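You operate a simulated robot arm through the tools that you are given. There is no shell and no other tool.

Carry out the task below with a simulated robot arm. There is one attempt and no reset: what you move stays moved.

## Task
Swap the empty blue bobbin on the braiding stand for a full black one, then braid line 1.
Fine: turn notch A to the back first; the full one comes from the bobbin rack and the empty one goes there; line 1 of the braid card.

Only the result counts: the job must be done as asked and must still hold three seconds after the hand-in. Knocking over, shifting, dropping, spilling or breaking anything else fails it.

## Robot
A 7-joint arm with a fingered hand, fixed in place. Base frame: the origin is on the floor under the middle of its stand, x ahead of it, y to its left, z up. Lengths are in mm, angles in rad, forces in N, time in s.
With the tool pointing down near the work surface it reaches from about 200 to 800 mm from the base axis. Its first joint turns from -2.897 to 2.897 rad. Payload 4.9 kg.
Tool frame: the origin (TCP) lies between the finger pads and is the grasp point; the fingertips stand 32 mm ahead of it; z points along the fingers, y is the line along which they close. The gripper opens to 192 mm; its body begins 89 mm behind the TCP. The gripper is a hand of 3 fingers: y runs from the thumb to the fingers, the wrist lies at [0, 0, -267] in the tool frame, and closing takes about 1.5 s.
Orientation is that of the tool frame in the base frame, as a unit quaternion [w, x, y, z]. With the fingers straight down and closing along the base's y, the tool's x points along the base's -x, its y along +y and its z along -z.

## Interface
- The arm moves only by the tool servo_tool. Its argument "commands" is a list that holds one entry, the list of rows, each a list of 6 numbers: the shift along the base's x, y, z in units of 500 mm (1.0 is 500 mm), then the turn, a rotation vector about the base's x, y, z in units of 45 degrees (1.0 is 45 degrees). In form: [[[tx, ty, tz, ax, ay, az], ...]]. A call has 1 to 20 rows; each row is the pose to reach, as a shift and turn from the pose commanded when the call began. "claw" is the gripper command, from -1 (fully open) to 1 (shut), values between in proportion, set as the call begins (left out, the last holds). A call with a number of a shift or a turn outside -1 to 1 is refused whole. Each row takes 0.2 s and may step no farther than 50 mm and 0.15 rad from the row before; otherwise, or with a gripper value out of range, the whole call is refused. A pose out of reach is approached as far as the arm can. The call stops where the force on the tool passes 40 N (or 10 N more than at its start, if that is more) or the arm is blocked; 0.2 s more then pass. The fingers move at their own pace (about 153 mm/s each) and stop on an object; they squeeze with about 23 N. The grip force told is the motor's: it shows also when the fingers shut on nothing. Time passes only in rows, and 0.2 s behind the last, so rows that repeat a pose let the fingers close. The reply holds the time, the measured pose of the TCP, the force on the tool along the base axes, the opening and the grip force, in the units named above and with some noise, with the torque about the TCP (base axes, N m) and any sound that the robot's microphone picked up.
- Cameras (640 x 400 px; columns grow to the right, rows downward): "scene" is fixed at [50.5, -651.2, 1648.8]; the picture's right is [0.76, -0.65, 0.00], its down [-0.40, -0.48, -0.78] and it looks along [0.50, 0.60, -0.62] (base axes); focal length 342 px, centre (320, 200). "wrist" rides on the gripper at [79, -46, -113] in the tool frame; the picture's right is [0.50, 0.87, 0.00], its down [-0.67, 0.39, -0.63] and it looks along [-0.55, 0.32, 0.78] (tool axes); focal length 226 px, centre (320, 200). There is no depth. A picture from a camera that has moved, and an enlarged one, comes with that camera's place and axes in the base frame and with its lens.
- snapshot(camera): a new picture of that camera. It takes no simulated time.
- curl_fingers(finger1, finger2, thumb_bend): sets how far each is bent, from 0 (flat) to 1 (curled in); at 0.3 the hand is open as for a grip, at 0.7 the pads meet at the TCP. One left out holds its place. A second passes; each finger stops where it meets its share of the squeeze, and holds until it gets a number again. A gripper value or a shape takes the hand back. It gives what a move gives, with no picture; readings hold the bend of each and the force on the fingers (four entries, about 0 where the hand has none), thumb and palm.
- hand_shape(shape): the hand has 3 fingers and takes this shape, open, in about a second: jaw (thumb against the fingers, like two jaws); tri (thumb and two fingers); tip (a fingertip pinch); poke (one finger out to press); point (the index stretched); flat (the hand flat); cup (the hand cupped); fist (a fist). The gripper value then closes the fingers along that shape, each until it touches; the sizes above hold for jaw. It gives what a move gives, with no picture.
- inspect(camera, box): a new picture of the part [left, top, right, bottom] of that camera's present view, enlarged. It takes no simulated time.
- hand_in(): hands the job in; it is judged then, once.

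Nothing tells you positions but the pictures and the camera data. Unless the task says otherwise, let go and move clear before handing in.

The tools are called as name(argument=value, ...) on one line, values as JSON. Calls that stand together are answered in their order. servo_tool: Moves the arm, as the interface text tells. Its arguments: {"type":"object","properties":{"commands":{"type":"array","items":{"type":"array","items":{"type":"array","items":{"type":"number"}}}},"claw":{"type":"number"}},"required":["commands"]} The other tools are called the same way: hand_shape (shape) gives the hand a shape; curl_fingers (finger1, finger2, thumb_bend) moves the fingers one by one; snapshot (camera) takes a picture; inspect (camera, box) takes an enlarged picture of a part of a camera's view; hand_in () hands the job in.

At the start:

```text
time: 0.0
ee_pos: [447.5, -124.3, 1315.4]
tcp_rot: [0.001, -0.001, 1.0, 0.001]
ft_force: [-0.7, 0.9, -1.0]
ft_torque: [-0.01, -0.03, 0.0]
width: 191.8
gripper_force: 0.0
shape: jaw
bend: [0.3, 0.3, 0.3]
finger forces: [0.0, 0.1, 0.0, 0.0, 0.1, 0.0]
```

scene: 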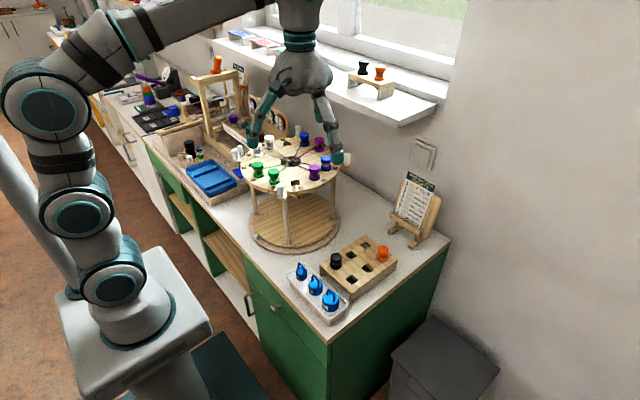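
wrist: 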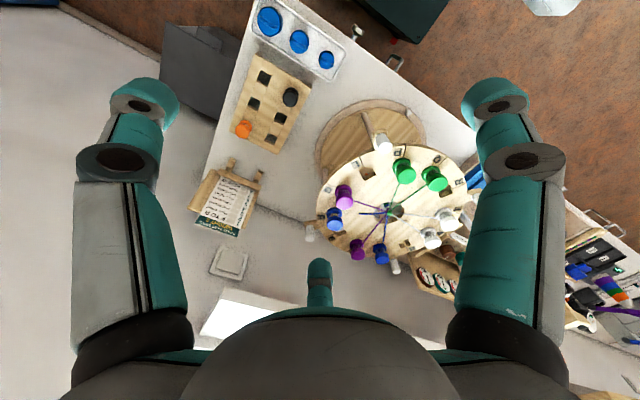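

I see a round braiding stand with coloured bobbins on a counter, a wooden rack with black and orange bobbins to its right, and a card on a small easel. I'll look closer at each before moving.

inspect(camera="scene", box=[220, 110, 360, 200])

inspect(camera="scene", box=[380, 160, 450, 250])

inspect(camera="scene", box=[280, 220, 410, 320])

inspect(camera="wrist", box=[300, 90, 490, 290])

inspect(camera="wrist", box=[180, 160, 270, 250])

inspect(camera="wrist", box=[220, 40, 330, 160])

```text
4.44 times, centred on (290, 155) of scene
camera zoom: at [50.5, -651.2, 1648.8], right [0.76, -0.65, 0.0], down [-0.4, -0.48, -0.78], along [0.5, 0.6, -0.62], focal length 1520 px, centre (453, 400)
```

zoom: 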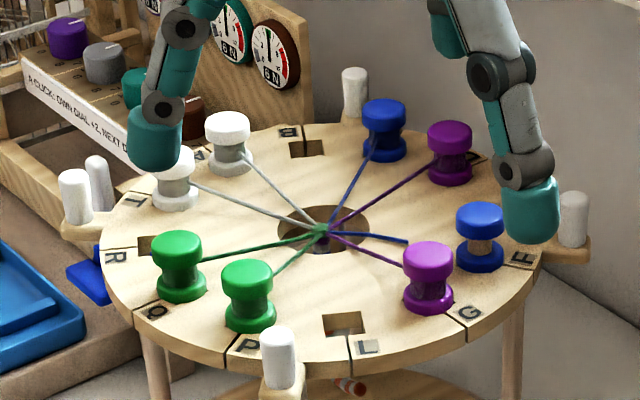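

```text
4.44 times, centred on (415, 205) of scene
camera zoom: at [50.5, -651.2, 1648.8], right [0.76, -0.65, 0.0], down [-0.4, -0.48, -0.78], along [0.5, 0.6, -0.62], focal length 1520 px, centre (-102, 178)
```

zoom: 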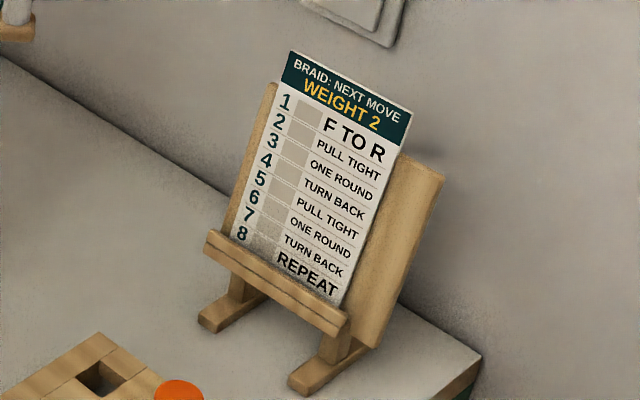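

```text
4.00 times, centred on (345, 270) of scene
camera zoom: at [50.5, -651.2, 1648.8], right [0.76, -0.65, 0.0], down [-0.4, -0.48, -0.78], along [0.5, 0.6, -0.62], focal length 1368 px, centre (220, -80)
```

zoom: 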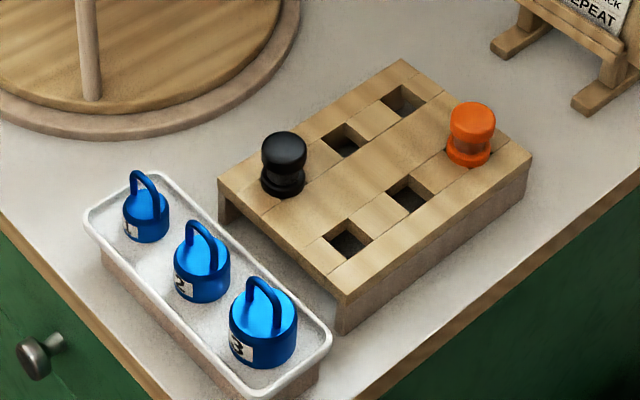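

```text
2.00 times, centred on (395, 190) of wrist
camera zoom: at [367.4, -170.8, 1427.6], right [-0.5, 0.87, 0.0], down [0.67, 0.39, 0.63], along [0.55, 0.32, -0.77], focal length 452 px, centre (170, 220)
```

zoom: 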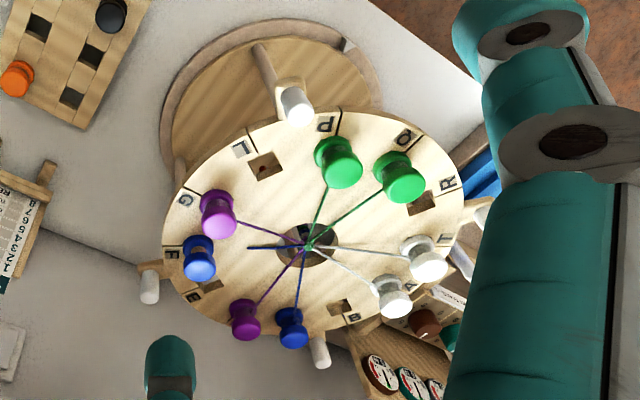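

```text
4.44 times, centred on (225, 205) of wrist
camera zoom: at [367.4, -170.8, 1427.6], right [-0.5, 0.87, 0.0], down [0.67, 0.39, 0.63], along [0.55, 0.32, -0.77], focal length 1005 px, centre (742, 178)
```

zoom: 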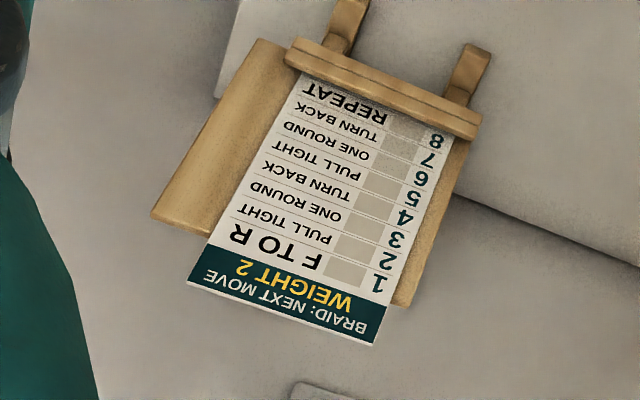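

```text
3.33 times, centred on (275, 100) of wrist
camera zoom: at [367.4, -170.8, 1427.6], right [-0.5, 0.87, 0.0], down [0.67, 0.39, 0.63], along [0.55, 0.32, -0.77], focal length 754 px, centre (470, 533)
```

zoom: 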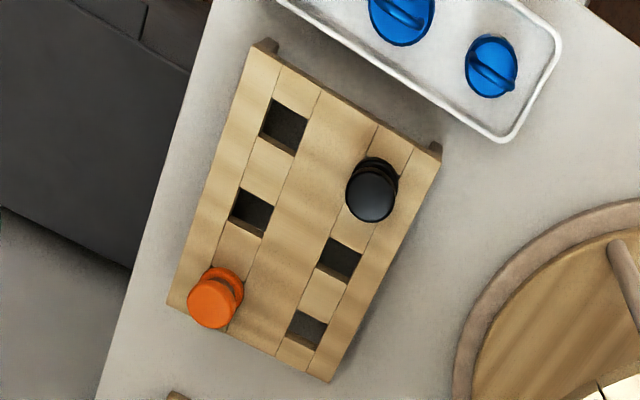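

The card's line 1 reads "F TO R". I'll zoom in on the disc letters before planning.

inspect(camera="scene", box=[235, 130, 290, 165])

inspect(camera="scene", box=[290, 130, 345, 165])

inspect(camera="scene", box=[235, 160, 290, 200])

inspect(camera="scene", box=[285, 155, 350, 200])

inspect(camera="wrist", box=[375, 190, 465, 270])

inspect(camera="wrist", box=[305, 200, 405, 280])

inspect(camera="wrist", box=[305, 130, 465, 220])

```text
11.43 times, centred on (262, 148) of scene
camera zoom: at [50.5, -651.2, 1648.8], right [0.76, -0.65, 0.0], down [-0.4, -0.48, -0.78], along [0.5, 0.6, -0.62], focal length 3910 px, centre (977, 800)
```

zoom: 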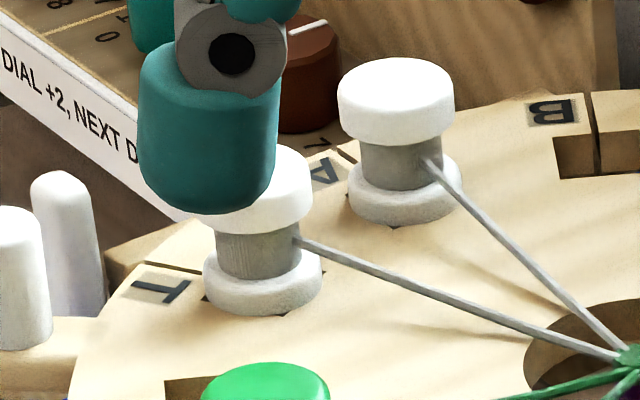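

```text
11.43 times, centred on (318, 148) of scene
camera zoom: at [50.5, -651.2, 1648.8], right [0.76, -0.65, 0.0], down [-0.4, -0.48, -0.78], along [0.5, 0.6, -0.62], focal length 3910 px, centre (349, 800)
```

zoom: 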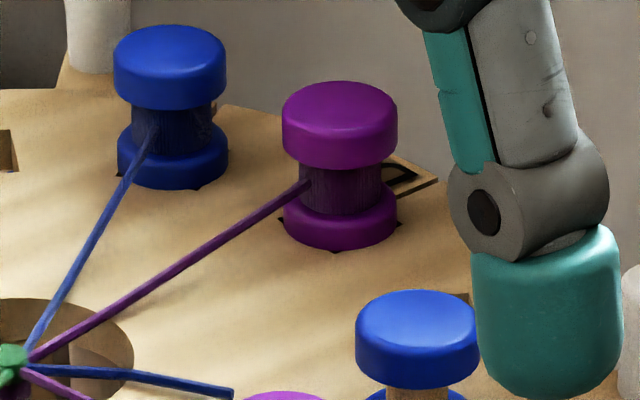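

```text
10.00 times, centred on (262, 180) of scene
camera zoom: at [50.5, -651.2, 1648.8], right [0.76, -0.65, 0.0], down [-0.4, -0.48, -0.78], along [0.5, 0.6, -0.62], focal length 3421 px, centre (895, 400)
```

zoom: 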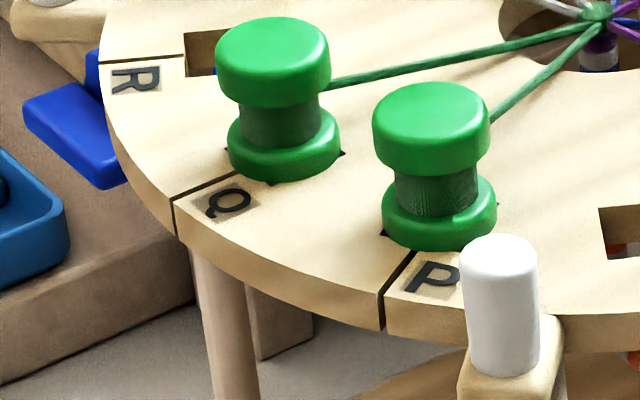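

```text
8.89 times, centred on (318, 178) of scene
camera zoom: at [50.5, -651.2, 1648.8], right [0.76, -0.65, 0.0], down [-0.4, -0.48, -0.78], along [0.5, 0.6, -0.62], focal length 3041 px, centre (342, 400)
```

zoom: 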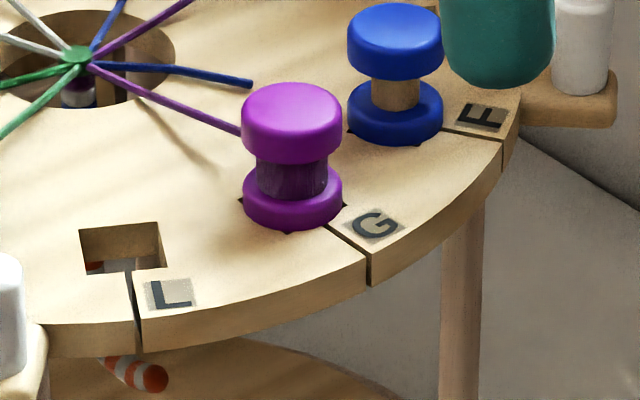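

```text
5.00 times, centred on (420, 230) of wrist
camera zoom: at [367.4, -170.8, 1427.6], right [-0.5, 0.87, 0.0], down [0.67, 0.39, 0.63], along [0.55, 0.32, -0.77], focal length 1130 px, centre (-180, 50)
```

zoom: 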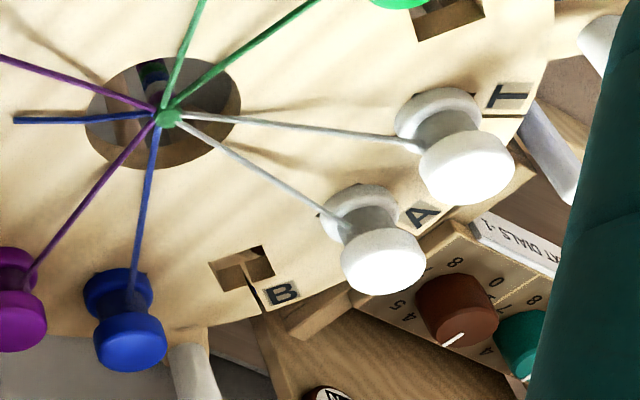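

```text
5.00 times, centred on (355, 240) of wrist
camera zoom: at [367.4, -170.8, 1427.6], right [-0.5, 0.87, 0.0], down [0.67, 0.39, 0.63], along [0.55, 0.32, -0.77], focal length 1130 px, centre (145, 0)
```

zoom: 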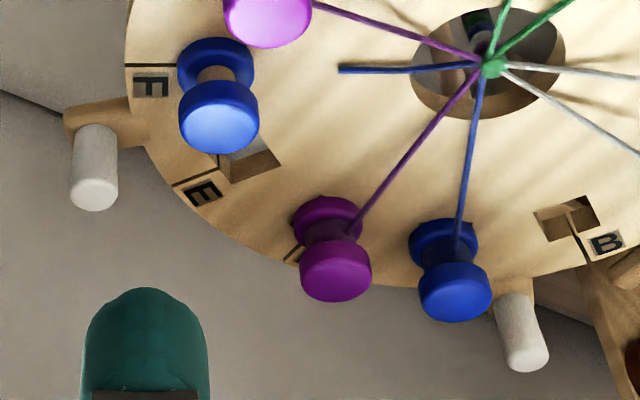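

```text
4.00 times, centred on (385, 175) of wrist
camera zoom: at [367.4, -170.8, 1427.6], right [-0.5, 0.87, 0.0], down [0.67, 0.39, 0.63], along [0.55, 0.32, -0.77], focal length 904 px, centre (60, 300)
```

zoom: 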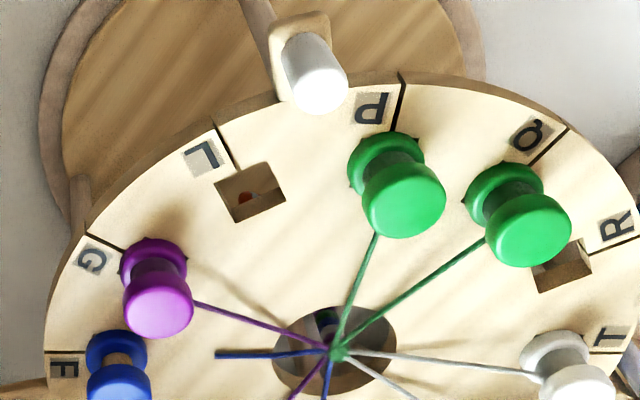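

Notches run A, T, R, Q, P, L, G, F, E, D, C, B around the disc. The empty blue one sits at F, R is free, and A is now on the left (+y), so it needs a quarter turn clockwise to reach the back (+x). I'll move the wrist camera closer to study the stand.

servo_tool(commands=[[[-0.01, 0.09, 0, 0, 0, 0], [-0.02, 0.18, 0, 0, 0, 0], [-0.03, 0.27, 0, 0, 0, 0], [-0.031, 0.33, 0, 0, 0, 0]]])

snapshot(camera="wrist")

snapshot(camera="scene")

```text
time: 1.0
ee_pos: [434.4, 41.3, 1316.6]
tcp_rot: [0.002, -0.001, 1.0, 0.0]
ft_force: [-0.1, 0.2, 0.3]
ft_torque: [-0.02, 0.01, 0.01]
width: 191.8
gripper_force: 0.0
shape: jaw
bend: [0.3, 0.3, 0.3]
finger forces: [0.0, 0.0, 0.0, 0.0, 0.0, 0.1]
```

```text
taken
camera wrist: at [354.4, -6.0, 1428.9], right [-0.5, 0.87, 0.0], down [0.67, 0.39, 0.63], along [0.55, 0.32, -0.77], focal length 226 px, centre (320, 200)
```

wrist: 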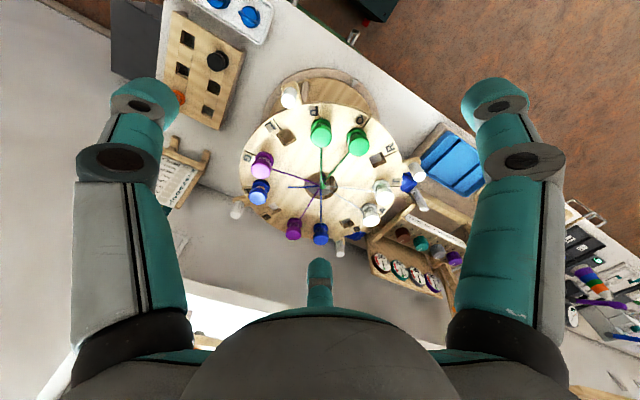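

```text
taken
```

scene: 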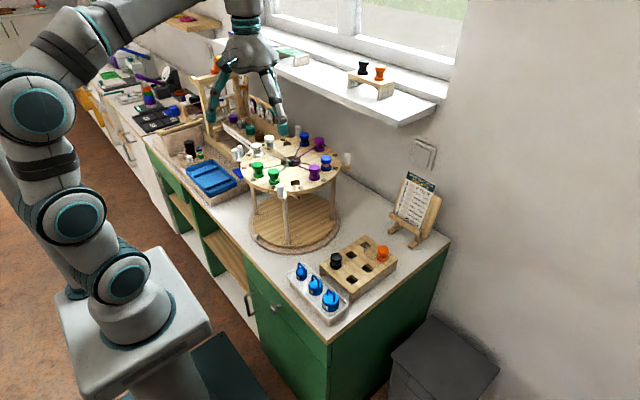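

inspect(camera="wrist", box=[230, 60, 430, 260])

inspect(camera="wrist", box=[340, 150, 470, 250])

inspect(camera="scene", box=[225, 110, 355, 260])

inspect(camera="scene", box=[170, 90, 310, 180])

inspect(camera="scene", box=[275, 125, 355, 200])

```text
2.00 times, centred on (330, 160) of wrist
camera zoom: at [354.4, -6.0, 1428.9], right [-0.5, 0.87, 0.0], down [0.67, 0.39, 0.63], along [0.55, 0.32, -0.77], focal length 452 px, centre (300, 280)
```

zoom: 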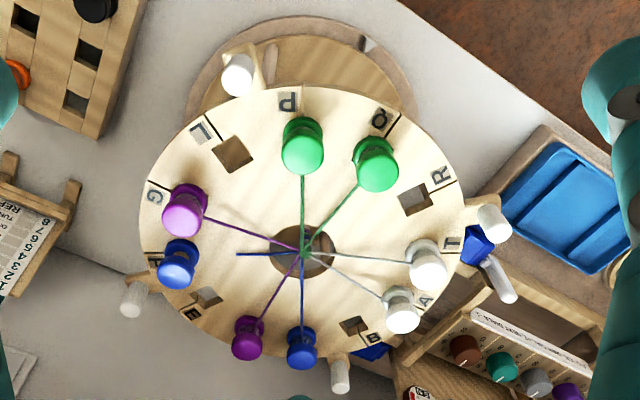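

```text
4.00 times, centred on (405, 200) of wrist
camera zoom: at [354.4, -6.0, 1428.9], right [-0.5, 0.87, 0.0], down [0.67, 0.39, 0.63], along [0.55, 0.32, -0.77], focal length 904 px, centre (-20, 200)
```

zoom: 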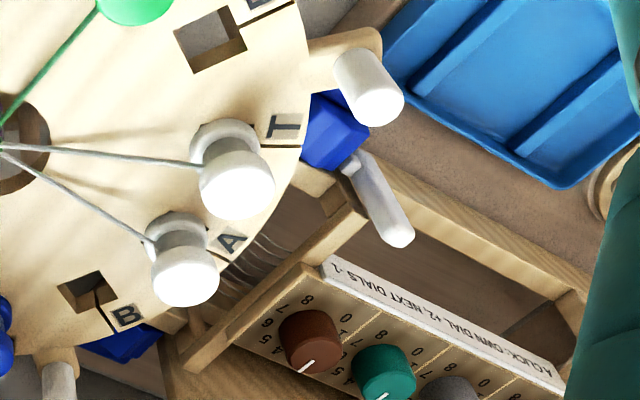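

```text
2.67 times, centred on (290, 185) of scene
camera zoom: at [50.5, -651.2, 1648.8], right [0.76, -0.65, 0.0], down [-0.4, -0.48, -0.78], along [0.5, 0.6, -0.62], focal length 912 px, centre (400, 240)
```

zoom: 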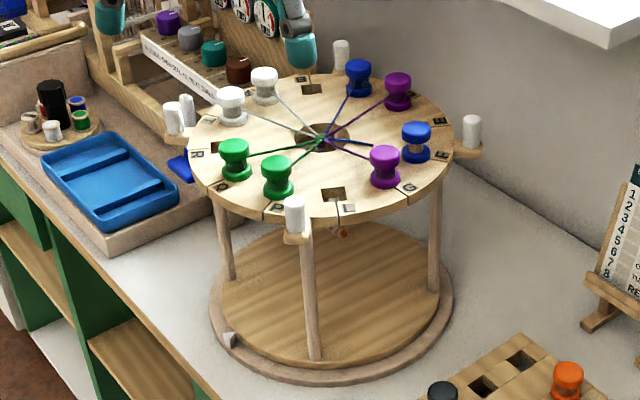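

```text
4.44 times, centred on (240, 135) of scene
camera zoom: at [50.5, -651.2, 1648.8], right [0.76, -0.65, 0.0], down [-0.4, -0.48, -0.78], along [0.5, 0.6, -0.62], focal length 1520 px, centre (676, 489)
```

zoom: 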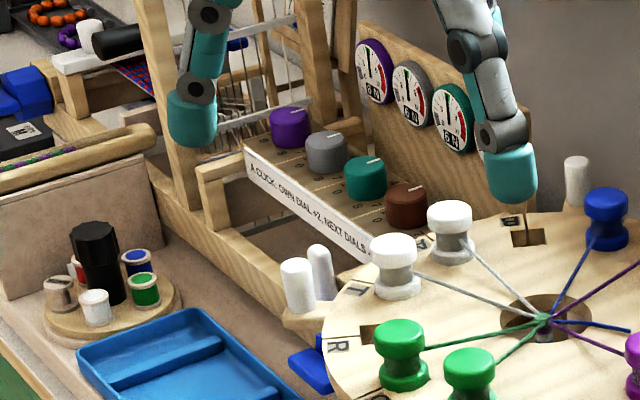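

```text
5.33 times, centred on (315, 162) of scene
camera zoom: at [50.5, -651.2, 1648.8], right [0.76, -0.65, 0.0], down [-0.4, -0.48, -0.78], along [0.5, 0.6, -0.62], focal length 1825 px, centre (347, 400)
```

zoom: 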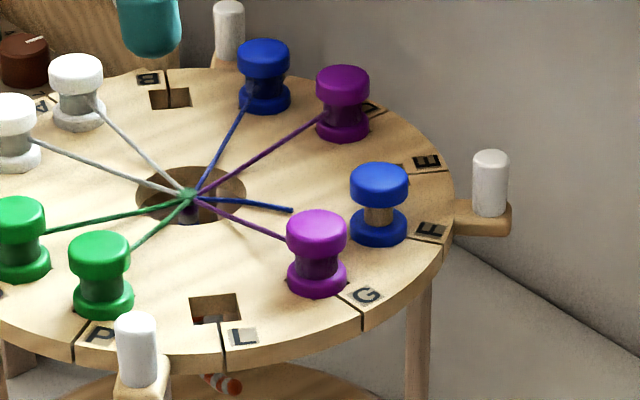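

The handles are at about 45°, 135°, 225° and 315° on a 180 mm radius around (582, 131), with tops near z 1095. A fixed wedge mark on the base is at the front (-x). Next I'll check the shelf overhead for clearance, and look at the bobbins and rack.

inspect(camera="scene", box=[280, 50, 450, 150])

inspect(camera="wrist", box=[150, 230, 350, 360])

inspect(camera="wrist", box=[150, 0, 300, 130])

inspect(camera="scene", box=[310, 225, 410, 310])

```text
3.76 times, centred on (365, 100) of scene
camera zoom: at [50.5, -651.2, 1648.8], right [0.76, -0.65, 0.0], down [-0.4, -0.48, -0.78], along [0.5, 0.6, -0.62], focal length 1288 px, centre (151, 576)
```

zoom: 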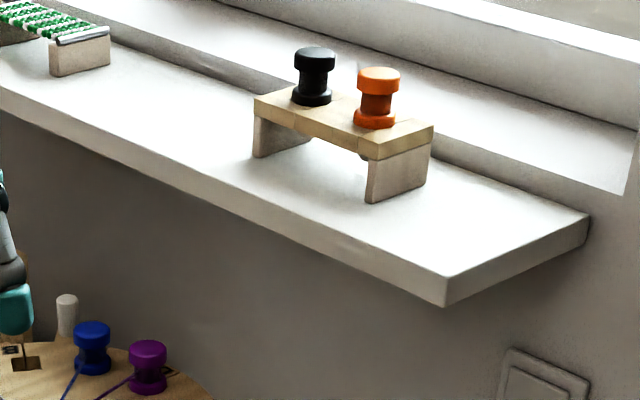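

```text
3.08 times, centred on (250, 295) of wrist
camera zoom: at [354.4, -6.0, 1428.9], right [-0.5, 0.87, 0.0], down [0.67, 0.39, 0.63], along [0.55, 0.32, -0.77], focal length 696 px, centre (535, -92)
```

zoom: 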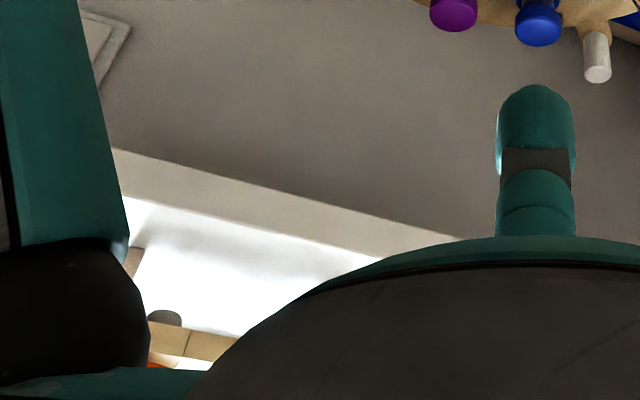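

```text
3.08 times, centred on (225, 65) of wrist
camera zoom: at [354.4, -6.0, 1428.9], right [-0.5, 0.87, 0.0], down [0.67, 0.39, 0.63], along [0.55, 0.32, -0.77], focal length 696 px, centre (612, 615)
```

zoom: 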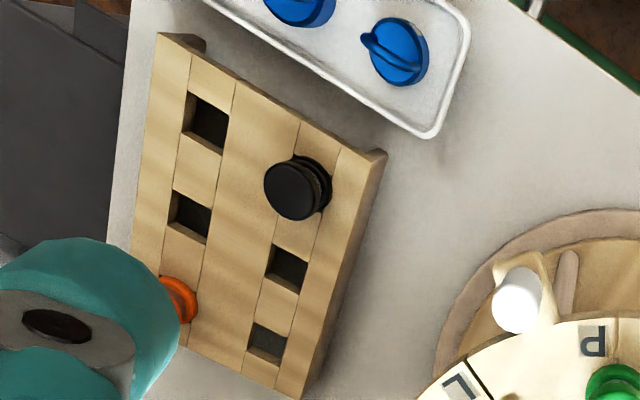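

```text
4.71 times, centred on (360, 268) of scene
camera zoom: at [50.5, -651.2, 1648.8], right [0.76, -0.65, 0.0], down [-0.4, -0.48, -0.78], along [0.5, 0.6, -0.62], focal length 1610 px, centre (132, -118)
```

zoom: 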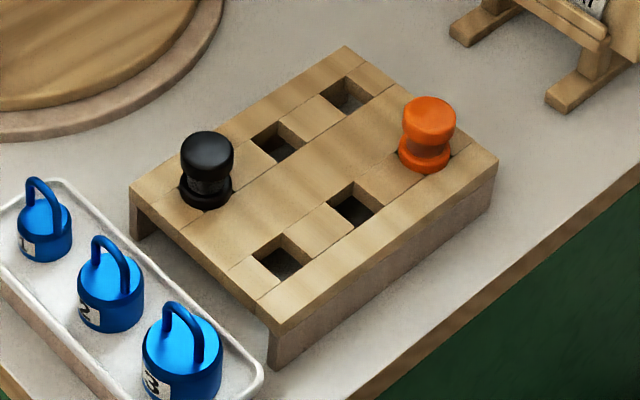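

The shelf's lower front edge is near x 700 and z 1250, so I'll work from the front handles. Now I'll look at how the hand is built and try the pinch shape while still high above everything.

inspect(camera="scene", box=[190, 0, 310, 150])

hand_shape(shape="tip")

inspect(camera="scene", box=[190, 0, 310, 150])

snapshot(camera="wrist")

```text
2.67 times, centred on (250, 75) of scene
camera zoom: at [50.5, -651.2, 1648.8], right [0.76, -0.65, 0.0], down [-0.4, -0.48, -0.78], along [0.5, 0.6, -0.62], focal length 912 px, centre (507, 533)
```

zoom: 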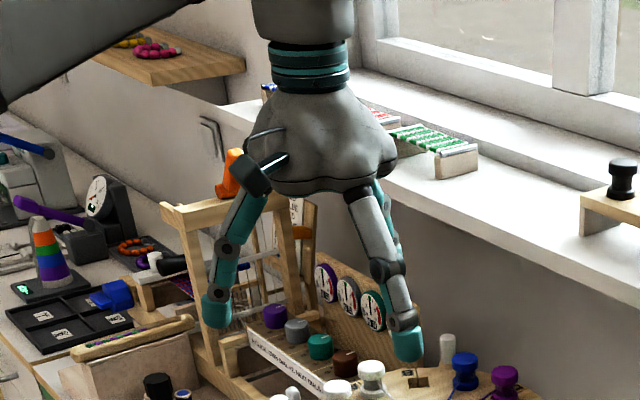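

```text
time: 1.9
ee_pos: [434.6, 39.9, 1315.7]
tcp_rot: [0.001, 0.0, 1.0, 0.001]
ft_force: [0.2, -0.4, 0.1]
ft_torque: [-0.01, -0.03, 0.01]
width: 192.1
gripper_force: 0.1
shape: tip
bend: [0.3, 0.3, 0.3]
finger forces: [0.0, 0.0, 0.1, 0.0, 0.0, 0.0]
```

```text
2.67 times, centred on (250, 75) of scene
camera zoom: at [50.5, -651.2, 1648.8], right [0.76, -0.65, 0.0], down [-0.4, -0.48, -0.78], along [0.5, 0.6, -0.62], focal length 912 px, centre (507, 533)
```

zoom: 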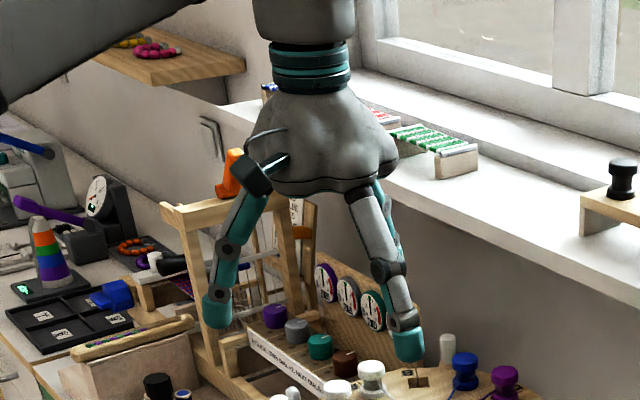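

```text
taken
camera wrist: at [354.7, -6.7, 1428.7], right [-0.5, 0.87, 0.0], down [0.67, 0.39, 0.63], along [0.55, 0.32, -0.77], focal length 226 px, centre (320, 200)
```

wrist: 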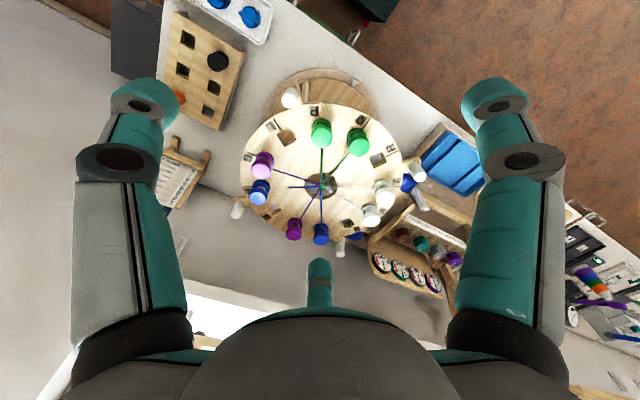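

In the pinch shape the three digits still sit 120° apart, which suits a centred grip on round bobbins. I'll partly close them in the air to see the spacing.

hand_shape(shape="jaw")

servo_tool(commands=[[[0, 0, 0, 0, 0, 0], [0, 0, 0, 0, 0, 0], [0, 0, 0, 0, 0, 0], [0, 0, 0, 0, 0, 0], [0, 0, 0, 0, 0, 0]]], claw=0.5)

inspect(camera="scene", box=[190, 0, 310, 150])

snapshot(camera="wrist")

```text
time: 2.8
ee_pos: [434.0, 40.5, 1316.8]
tcp_rot: [0.002, -0.001, 1.0, 0.0]
ft_force: [0.2, -0.5, 1.2]
ft_torque: [-0.02, 0.02, -0.01]
width: 191.9
gripper_force: 0.0
shape: jaw
bend: [0.3, 0.3, 0.3]
finger forces: [0.1, 0.0, 0.0, 0.0, 0.0, 0.1]
```

```text
time: 4.0
ee_pos: [435.1, 40.5, 1315.8]
tcp_rot: [0.002, -0.001, 1.0, 0.001]
ft_force: [0.7, 0.3, 0.0]
ft_torque: [0.01, 0.01, 0.01]
width: 48.3
gripper_force: 0.1
shape: jaw
bend: [0.78, 0.78, 0.7]
finger forces: [0.1, 0.1, 0.0, 0.1, 0.0, 0.0]
```

```text
2.67 times, centred on (250, 75) of scene
camera zoom: at [50.5, -651.2, 1648.8], right [0.76, -0.65, 0.0], down [-0.4, -0.48, -0.78], along [0.5, 0.6, -0.62], focal length 912 px, centre (507, 533)
```

zoom: 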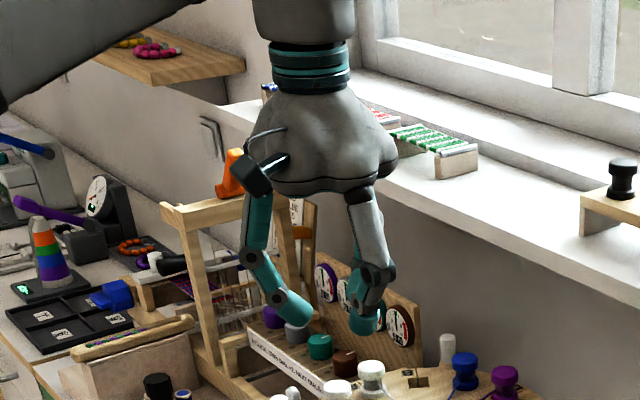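

```text
taken
camera wrist: at [354.7, -6.5, 1428.7], right [-0.5, 0.87, 0.0], down [0.67, 0.39, 0.63], along [0.55, 0.32, -0.77], focal length 226 px, centre (320, 200)
```

wrist: 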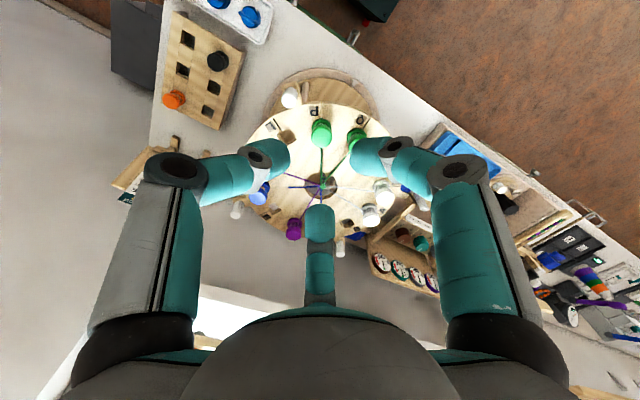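

The digits curl inward as they close, so they'd hook nicely under a bobbin cap. For turning the disc I'd rather push a handle with a single finger, so I'll look at the poke shape.

hand_shape(shape="poke")

inspect(camera="scene", box=[190, 0, 310, 150])

snapshot(camera="wrist")

```text
time: 4.9
ee_pos: [434.9, 40.5, 1317.3]
tcp_rot: [0.001, -0.001, 1.0, 0.001]
ft_force: [-1.0, -0.6, 0.0]
ft_torque: [0.01, -0.01, -0.01]
width: 0.0
gripper_force: 0.1
shape: poke
bend: [1.0, 1.0, 0.91]
finger forces: [0.0, 0.0, 0.1, 0.0, 0.1, 0.1]
```

```text
2.67 times, centred on (250, 75) of scene
camera zoom: at [50.5, -651.2, 1648.8], right [0.76, -0.65, 0.0], down [-0.4, -0.48, -0.78], along [0.5, 0.6, -0.62], focal length 912 px, centre (507, 533)
```

zoom: 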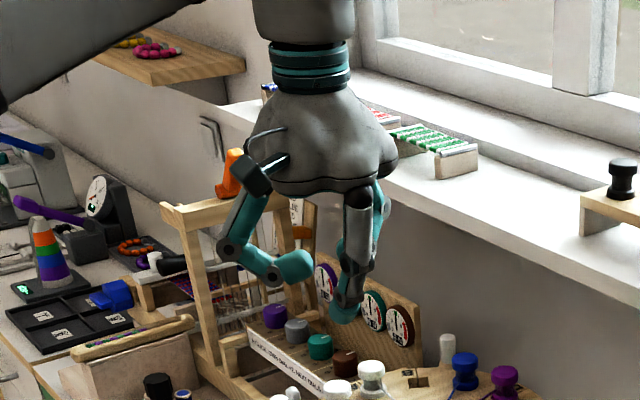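

```text
taken
camera wrist: at [354.6, -6.5, 1428.7], right [-0.5, 0.87, 0.0], down [0.67, 0.39, 0.63], along [0.55, 0.32, -0.77], focal length 226 px, centre (320, 200)
```

wrist: 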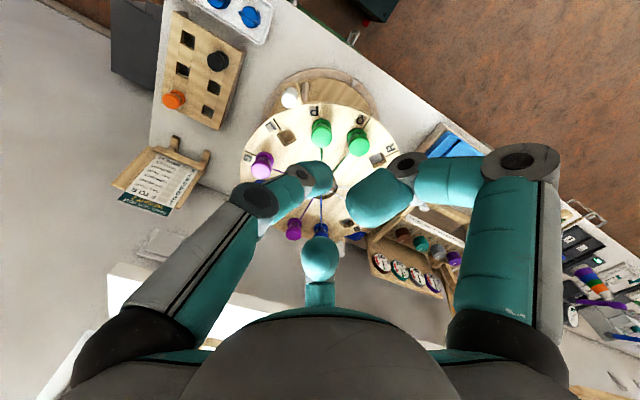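

In the poke shape the thumb is the lowest digit, with its tip roughly under the TCP and reaching in from -y. I'll turn the hand 45° and bring it behind the front handle at about (455, 3), staying outside the disc.

servo_tool(commands=[[[0.02, -0.02, 0, 0, 0, 0.17], [0.04, -0.04, 0, 0, 0, 0.34], [0.06, -0.06, 0, 0, 0, 0.51], [0.08, -0.08, 0, 0, 0, 0.68], [0.1, -0.1, 0, 0, 0, 0.85], [0.103, -0.123, -0.03, 0, 0, 1.0], [0.103, -0.123, -0.12, 0, 0, 1.0], [0.103, -0.123, -0.2, 0, 0, 1.0]]])

inspect(camera="scene", box=[220, 50, 380, 220])

snapshot(camera="wrist")

```text
time: 6.7
ee_pos: [482.8, -20.8, 1212.9]
tcp_rot: [0.002, -0.383, 0.924, 0.0]
ft_force: [-0.4, 0.4, 0.7]
ft_torque: [0.05, -0.03, 0.06]
width: 0.3
gripper_force: 0.1
shape: poke
bend: [1.0, 1.0, 0.91]
finger forces: [0.1, 0.1, 0.0, 0.0, 0.0, 0.1]
```

```text
2.35 times, centred on (300, 135) of scene
camera zoom: at [50.5, -651.2, 1648.8], right [0.76, -0.65, 0.0], down [-0.4, -0.48, -0.78], along [0.5, 0.6, -0.62], focal length 805 px, centre (367, 353)
```

zoom: 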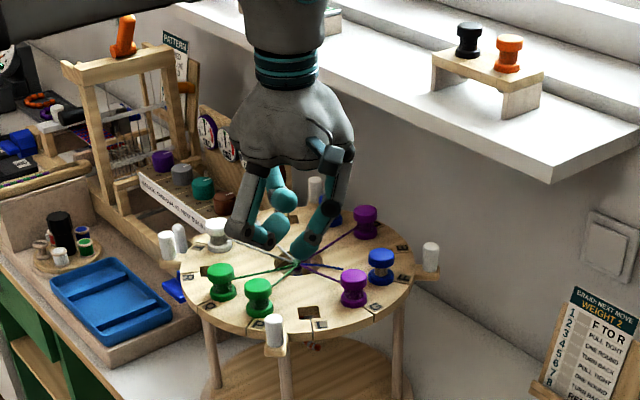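

```text
taken
camera wrist: at [458.8, -109.9, 1325.7], right [-0.97, 0.26, 0.0], down [0.2, 0.75, 0.63], along [0.16, 0.61, -0.77], focal length 226 px, centre (320, 200)
```

wrist: 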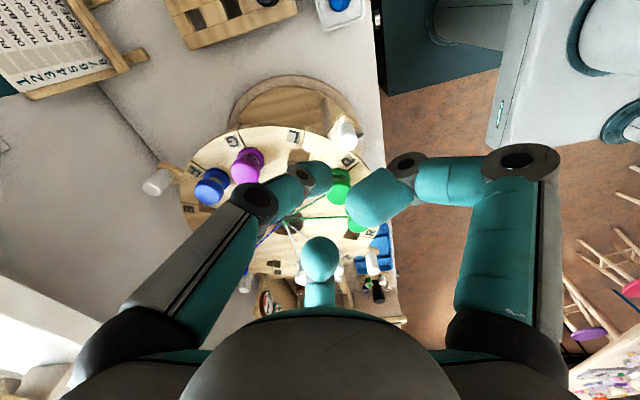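

servo_tool(commands=[[[0.003, 0, -0.07, 0, 0, 0], [0.003, 0, -0.14, 0, 0, 0], [0.003, 0, -0.18, 0, 0, 0], [0.003, 0, -0.208, 0, 0, 0]]])

inspect(camera="scene", box=[230, 90, 350, 210])

inspect(camera="wrist", box=[200, 80, 420, 280])

```text
time: 7.7
ee_pos: [485.4, -20.6, 1113.1]
tcp_rot: [0.001, -0.384, 0.923, 0.001]
ft_force: [0.1, -0.5, 0.2]
ft_torque: [0.05, -0.01, 0.0]
width: 0.0
gripper_force: 0.0
shape: poke
bend: [1.0, 1.0, 0.91]
finger forces: [0.1, 0.0, 0.1, 0.0, 0.1, 0.0]
```

```text
3.33 times, centred on (290, 150) of scene
camera zoom: at [50.5, -651.2, 1648.8], right [0.76, -0.65, 0.0], down [-0.4, -0.48, -0.78], along [0.5, 0.6, -0.62], focal length 1140 px, centre (420, 367)
```

zoom: 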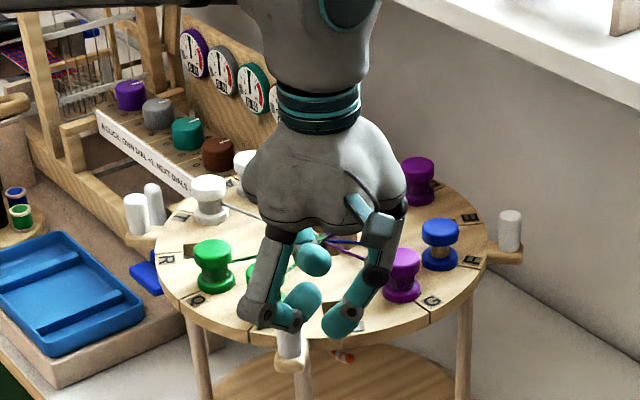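

```text
2.00 times, centred on (310, 180) of wrist
camera zoom: at [461.5, -111.0, 1224.6], right [-0.97, 0.26, 0.0], down [0.2, 0.75, 0.63], along [0.16, 0.61, -0.77], focal length 452 px, centre (340, 240)
```

zoom: 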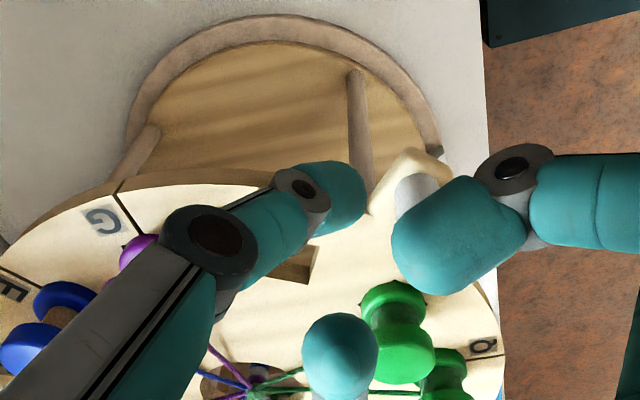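

The thumb tip is behind the front handle. I'll lower a few millimetres and push along the handle's arc, stopping early to check that the disc follows.

servo_tool(commands=[[[0, 0, -0.006, 0, 0, 0], [-0.0088, 0.0062, -0.011, 0, 0, -0.036], [-0.0176, 0.0124, -0.011, 0, 0, -0.072], [-0.027, 0.02, -0.011, 0, 0, -0.11], [-0.0374, 0.0278, -0.011, 0, 0, -0.151], [-0.049, 0.038, -0.011, 0, 0, -0.2], [-0.0606, 0.049, -0.011, 0, 0, -0.248]]])

inspect(camera="scene", box=[230, 90, 350, 210])

inspect(camera="wrist", box=[200, 80, 420, 280])

```text
time: 9.3
ee_pos: [454.6, 4.0, 1104.2]
tcp_rot: [0.001, -0.292, 0.957, 0.0]
ft_force: [0.5, -2.8, 0.1]
ft_torque: [-0.05, -0.02, -0.03]
width: 0.0
gripper_force: 0.0
shape: poke
bend: [1.0, 1.0, 0.91]
finger forces: [0.1, 0.0, 0.1, 0.1, 1.8, 0.0]
```

```text
3.33 times, centred on (290, 150) of scene
camera zoom: at [50.5, -651.2, 1648.8], right [0.76, -0.65, 0.0], down [-0.4, -0.48, -0.78], along [0.5, 0.6, -0.62], focal length 1140 px, centre (420, 367)
```

zoom: 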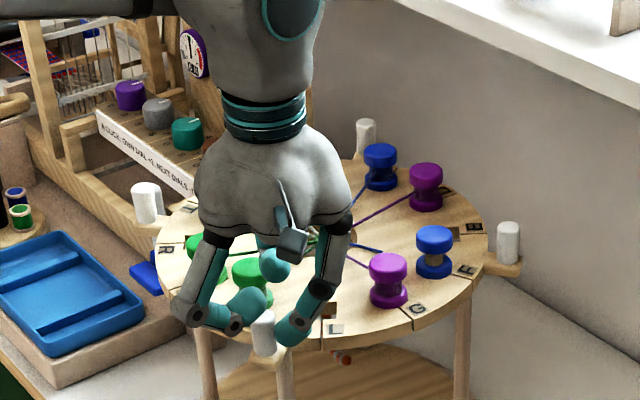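

```text
2.00 times, centred on (310, 180) of wrist
camera zoom: at [413.8, -79.7, 1218.0], right [-0.9, 0.44, 0.0], down [0.34, 0.69, 0.63], along [0.28, 0.57, -0.77], focal length 452 px, centre (340, 240)
```

zoom: 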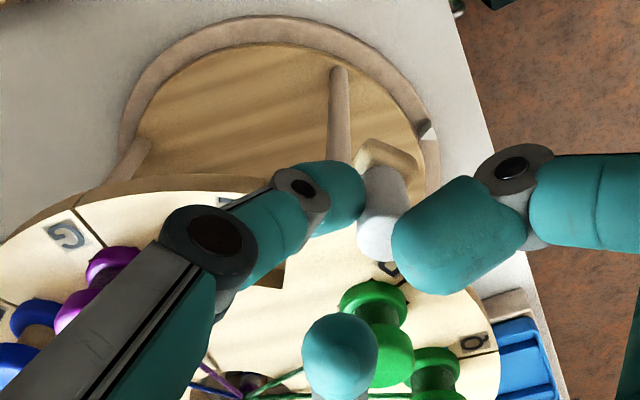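

The disc follows with only about 3 N of push. I'll keep going along the arc slowly.

servo_tool(commands=[[[-0.0106, 0.0116, 0, 0, 0, -0.049], [-0.0212, 0.0232, 0, 0, 0, -0.098], [-0.0308, 0.0357, 0, 0, 0, -0.147], [-0.0404, 0.0482, 0, 0, 0, -0.196], [-0.049, 0.0614, 0, 0, 0, -0.245], [-0.0572, 0.0746, 0, 0, 0, -0.293], [-0.0646, 0.0885, 0, 0, 0, -0.342], [-0.0716, 0.1024, 0, 0, 0, -0.391], [-0.0778, 0.1169, 0, 0, 0, -0.44], [-0.0836, 0.1314, 0, 0, 0, -0.489], [-0.0886, 0.1464, 0, 0, 0, -0.538], [-0.0932, 0.1614, 0, 0, 0, -0.587], [-0.0968, 0.1768, 0, 0, 0, -0.635], [-0.1, 0.1922, 0, 0, 0, -0.684], [-0.1022, 0.2077, 0, 0, 0, -0.733], [-0.104, 0.2232, 0, 0, 0, -0.782], [-0.1049, 0.2389, 0, 0, 0, -0.831], [-0.1054, 0.2546, 0, 0, 0, -0.88]]])

inspect(camera="scene", box=[220, 90, 360, 210])

inspect(camera="wrist", box=[200, 80, 420, 280])

```text
time: 13.1
ee_pos: [402.2, 131.7, 1106.6]
tcp_rot: [0.003, 0.05, 0.999, 0.001]
ft_force: [0.2, -0.2, 0.3]
ft_torque: [0.01, -0.01, -0.01]
width: 0.0
gripper_force: 0.0
shape: poke
bend: [1.0, 1.0, 0.91]
finger forces: [0.0, 0.0, 0.1, 0.0, 0.3, 0.0]
```

```text
3.33 times, centred on (290, 150) of scene
camera zoom: at [50.5, -651.2, 1648.8], right [0.76, -0.65, 0.0], down [-0.4, -0.48, -0.78], along [0.5, 0.6, -0.62], focal length 1140 px, centre (420, 367)
```

zoom: 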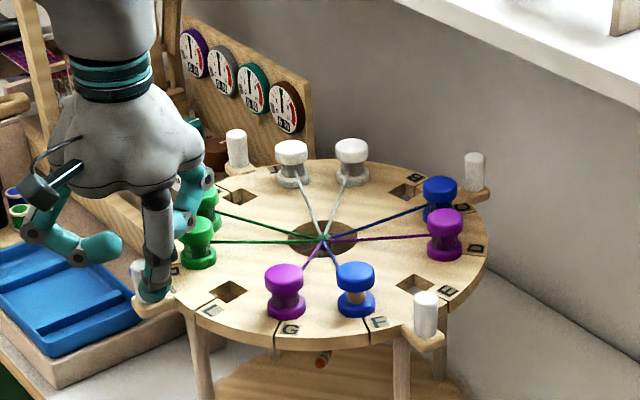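

```text
2.00 times, centred on (310, 180) of wrist
camera zoom: at [317.4, 93.2, 1219.0], right [-0.41, 0.91, 0.0], down [0.71, 0.32, 0.63], along [0.58, 0.26, -0.77], focal length 452 px, centre (340, 240)
```

zoom: 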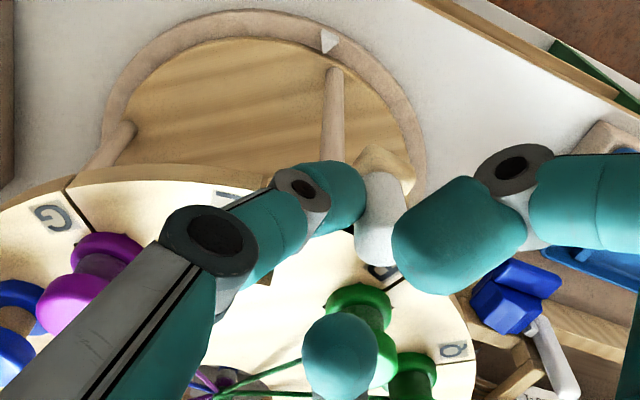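

The disc has turned about 51° clockwise. I'll continue along the arc and stop just short of 90° to measure.

servo_tool(commands=[[[0.0004, 0.0158, 0, 0, 0, -0.049], [0.0014, 0.0314, 0, 0, 0, -0.098], [0.003, 0.047, 0, 0, 0, -0.147], [0.0054, 0.0626, 0, 0, 0, -0.196], [0.0086, 0.078, 0, 0, 0, -0.245], [0.0122, 0.0932, 0, 0, 0, -0.293], [0.0166, 0.1082, 0, 0, 0, -0.342], [0.0218, 0.1232, 0, 0, 0, -0.391], [0.0274, 0.1378, 0, 0, 0, -0.44], [0.0338, 0.1522, 0, 0, 0, -0.489], [0.0406, 0.1662, 0, 0, 0, -0.538], [0.0482, 0.18, 0, 0, 0, -0.587], [0.0564, 0.1934, 0, 0, 0, -0.636], [0.0616, 0.2014, 0, 0, 0, -0.665]]])

inspect(camera="scene", box=[220, 90, 360, 210])

inspect(camera="wrist", box=[200, 80, 420, 280])

```text
time: 16.1
ee_pos: [433.3, 232.3, 1105.4]
tcp_rot: [0.002, 0.305, 0.952, 0.0]
ft_force: [0.8, 0.9, 0.3]
ft_torque: [-0.04, -0.02, 0.01]
width: 0.1
gripper_force: 0.1
shape: poke
bend: [1.0, 1.0, 0.91]
finger forces: [0.1, 0.0, 0.0, 0.1, 0.0, 0.0]
```

```text
3.33 times, centred on (290, 150) of scene
camera zoom: at [50.5, -651.2, 1648.8], right [0.76, -0.65, 0.0], down [-0.4, -0.48, -0.78], along [0.5, 0.6, -0.62], focal length 1140 px, centre (420, 367)
```

zoom: 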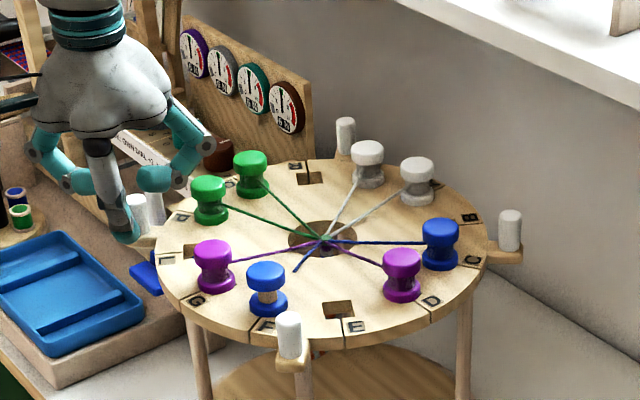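

```text
2.00 times, centred on (310, 180) of wrist
camera zoom: at [341.3, 240.5, 1218.4], right [0.1, 1.0, 0.0], down [0.77, -0.08, 0.63], along [0.63, -0.06, -0.77], focal length 452 px, centre (340, 240)
```

zoom: 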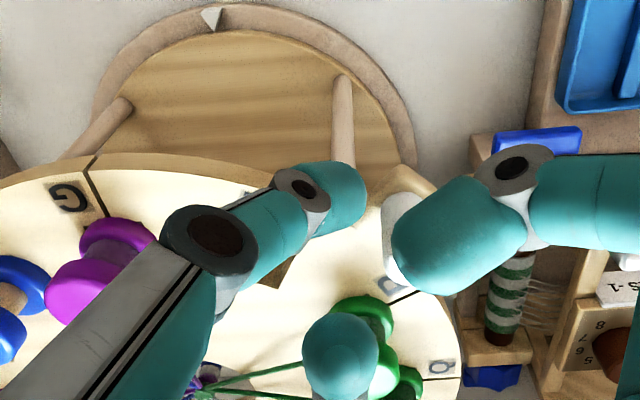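

By the handle positions the disc has now turned about 90°, and the finger reads no contact, so it seems to have settled into place. I'll lift straight up and verify.

servo_tool(commands=[[[-0.004, -0.006, 0.03, 0, 0, 0], [-0.004, -0.006, 0.1, 0, 0, 0], [-0.004, -0.006, 0.19, 0, 0, 0], [-0.01, -0.05, 0.28, 0, 0, 0.1], [-0.02, -0.12, 0.37, 0, 0, 0.25], [-0.03, -0.2, 0.4, 0, 0, 0.4], [-0.04, -0.28, 0.4, 0, 0, 0.55], [-0.04, -0.36, 0.4, 0, 0, 0.7], [-0.04, -0.42, 0.4, 0, 0, 0.78]]])

snapshot(camera="scene")

inspect(camera="scene", box=[225, 110, 355, 200])

snapshot(camera="wrist")

```text
refused: row 4 steps farther than a row can; nothing moved
```

```text
taken
```

scene: 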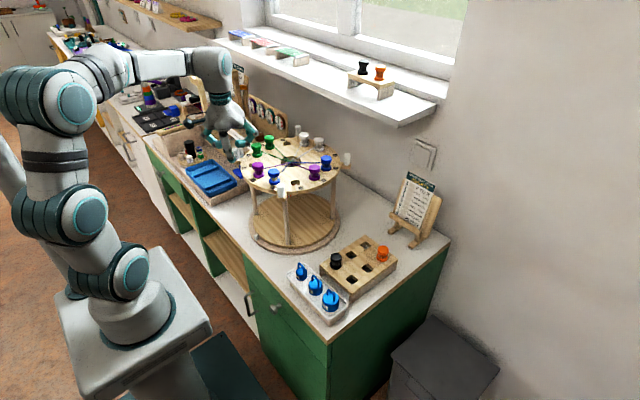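

```text
4.44 times, centred on (290, 155) of scene
camera zoom: at [50.5, -651.2, 1648.8], right [0.76, -0.65, 0.0], down [-0.4, -0.48, -0.78], along [0.5, 0.6, -0.62], focal length 1520 px, centre (453, 400)
```

zoom: 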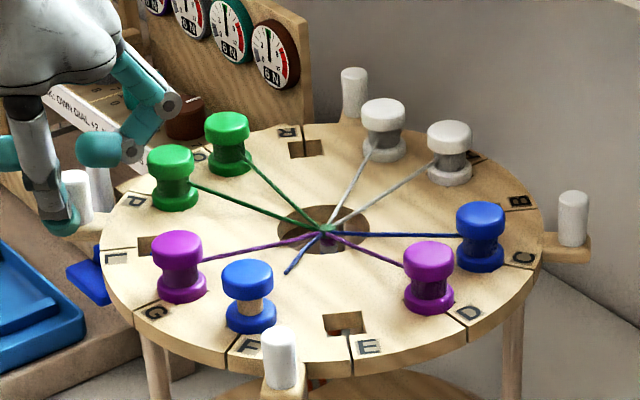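

```text
taken
camera wrist: at [341.3, 240.5, 1218.4], right [0.1, 1.0, 0.0], down [0.77, -0.08, 0.63], along [0.63, -0.06, -0.77], focal length 226 px, centre (320, 200)
```

wrist: 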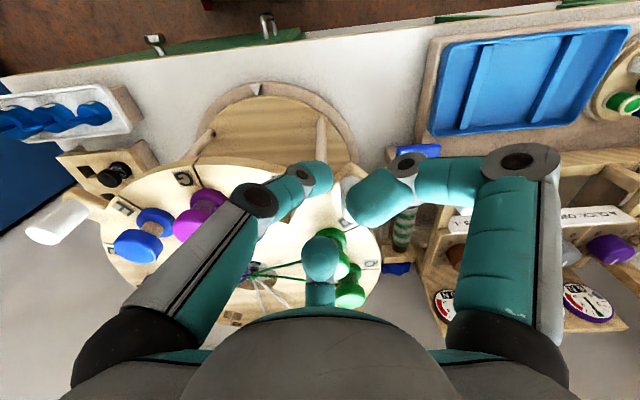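

The picture now matches the first one exactly a quarter turn on: A sits at the back, F at the front-left, and R is free at the back-left. Now I'll lift clear.

servo_tool(commands=[[[-0.004, -0.006, 0.03, 0, 0, 0], [-0.004, -0.006, 0.1, 0, 0, 0], [-0.004, -0.006, 0.18, 0, 0, 0], [-0.01, -0.04, 0.25, 0, 0, 0.1], [-0.02, -0.09, 0.32, 0, 0, 0.25], [-0.03, -0.16, 0.36, 0, 0, 0.4], [-0.04, -0.24, 0.38, 0, 0, 0.55], [-0.04, -0.32, 0.38, 0, 0, 0.7], [-0.04, -0.38, 0.38, 0, 0, 0.78]]])

snapshot(camera="scene")

snapshot(camera="wrist")

```text
time: 18.1
ee_pos: [411.4, 41.1, 1295.8]
tcp_rot: [0.002, 0.004, 1.0, 0.0]
ft_force: [0.5, -0.4, -0.1]
ft_torque: [0.0, 0.01, -0.01]
width: 0.1
gripper_force: 0.1
shape: poke
bend: [1.0, 1.0, 0.91]
finger forces: [0.0, 0.1, 0.0, 0.1, 0.0, 0.0]
```

```text
taken
```

scene: 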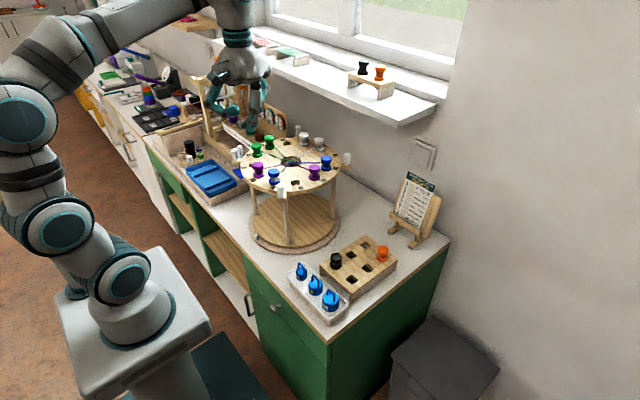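

```text
taken
camera wrist: at [330.9, -5.1, 1408.6], right [-0.49, 0.87, 0.0], down [0.67, 0.38, 0.63], along [0.55, 0.31, -0.77], focal length 226 px, centre (320, 200)
```

wrist: 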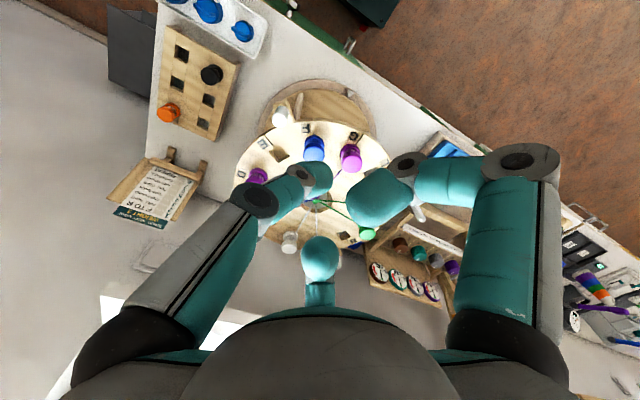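

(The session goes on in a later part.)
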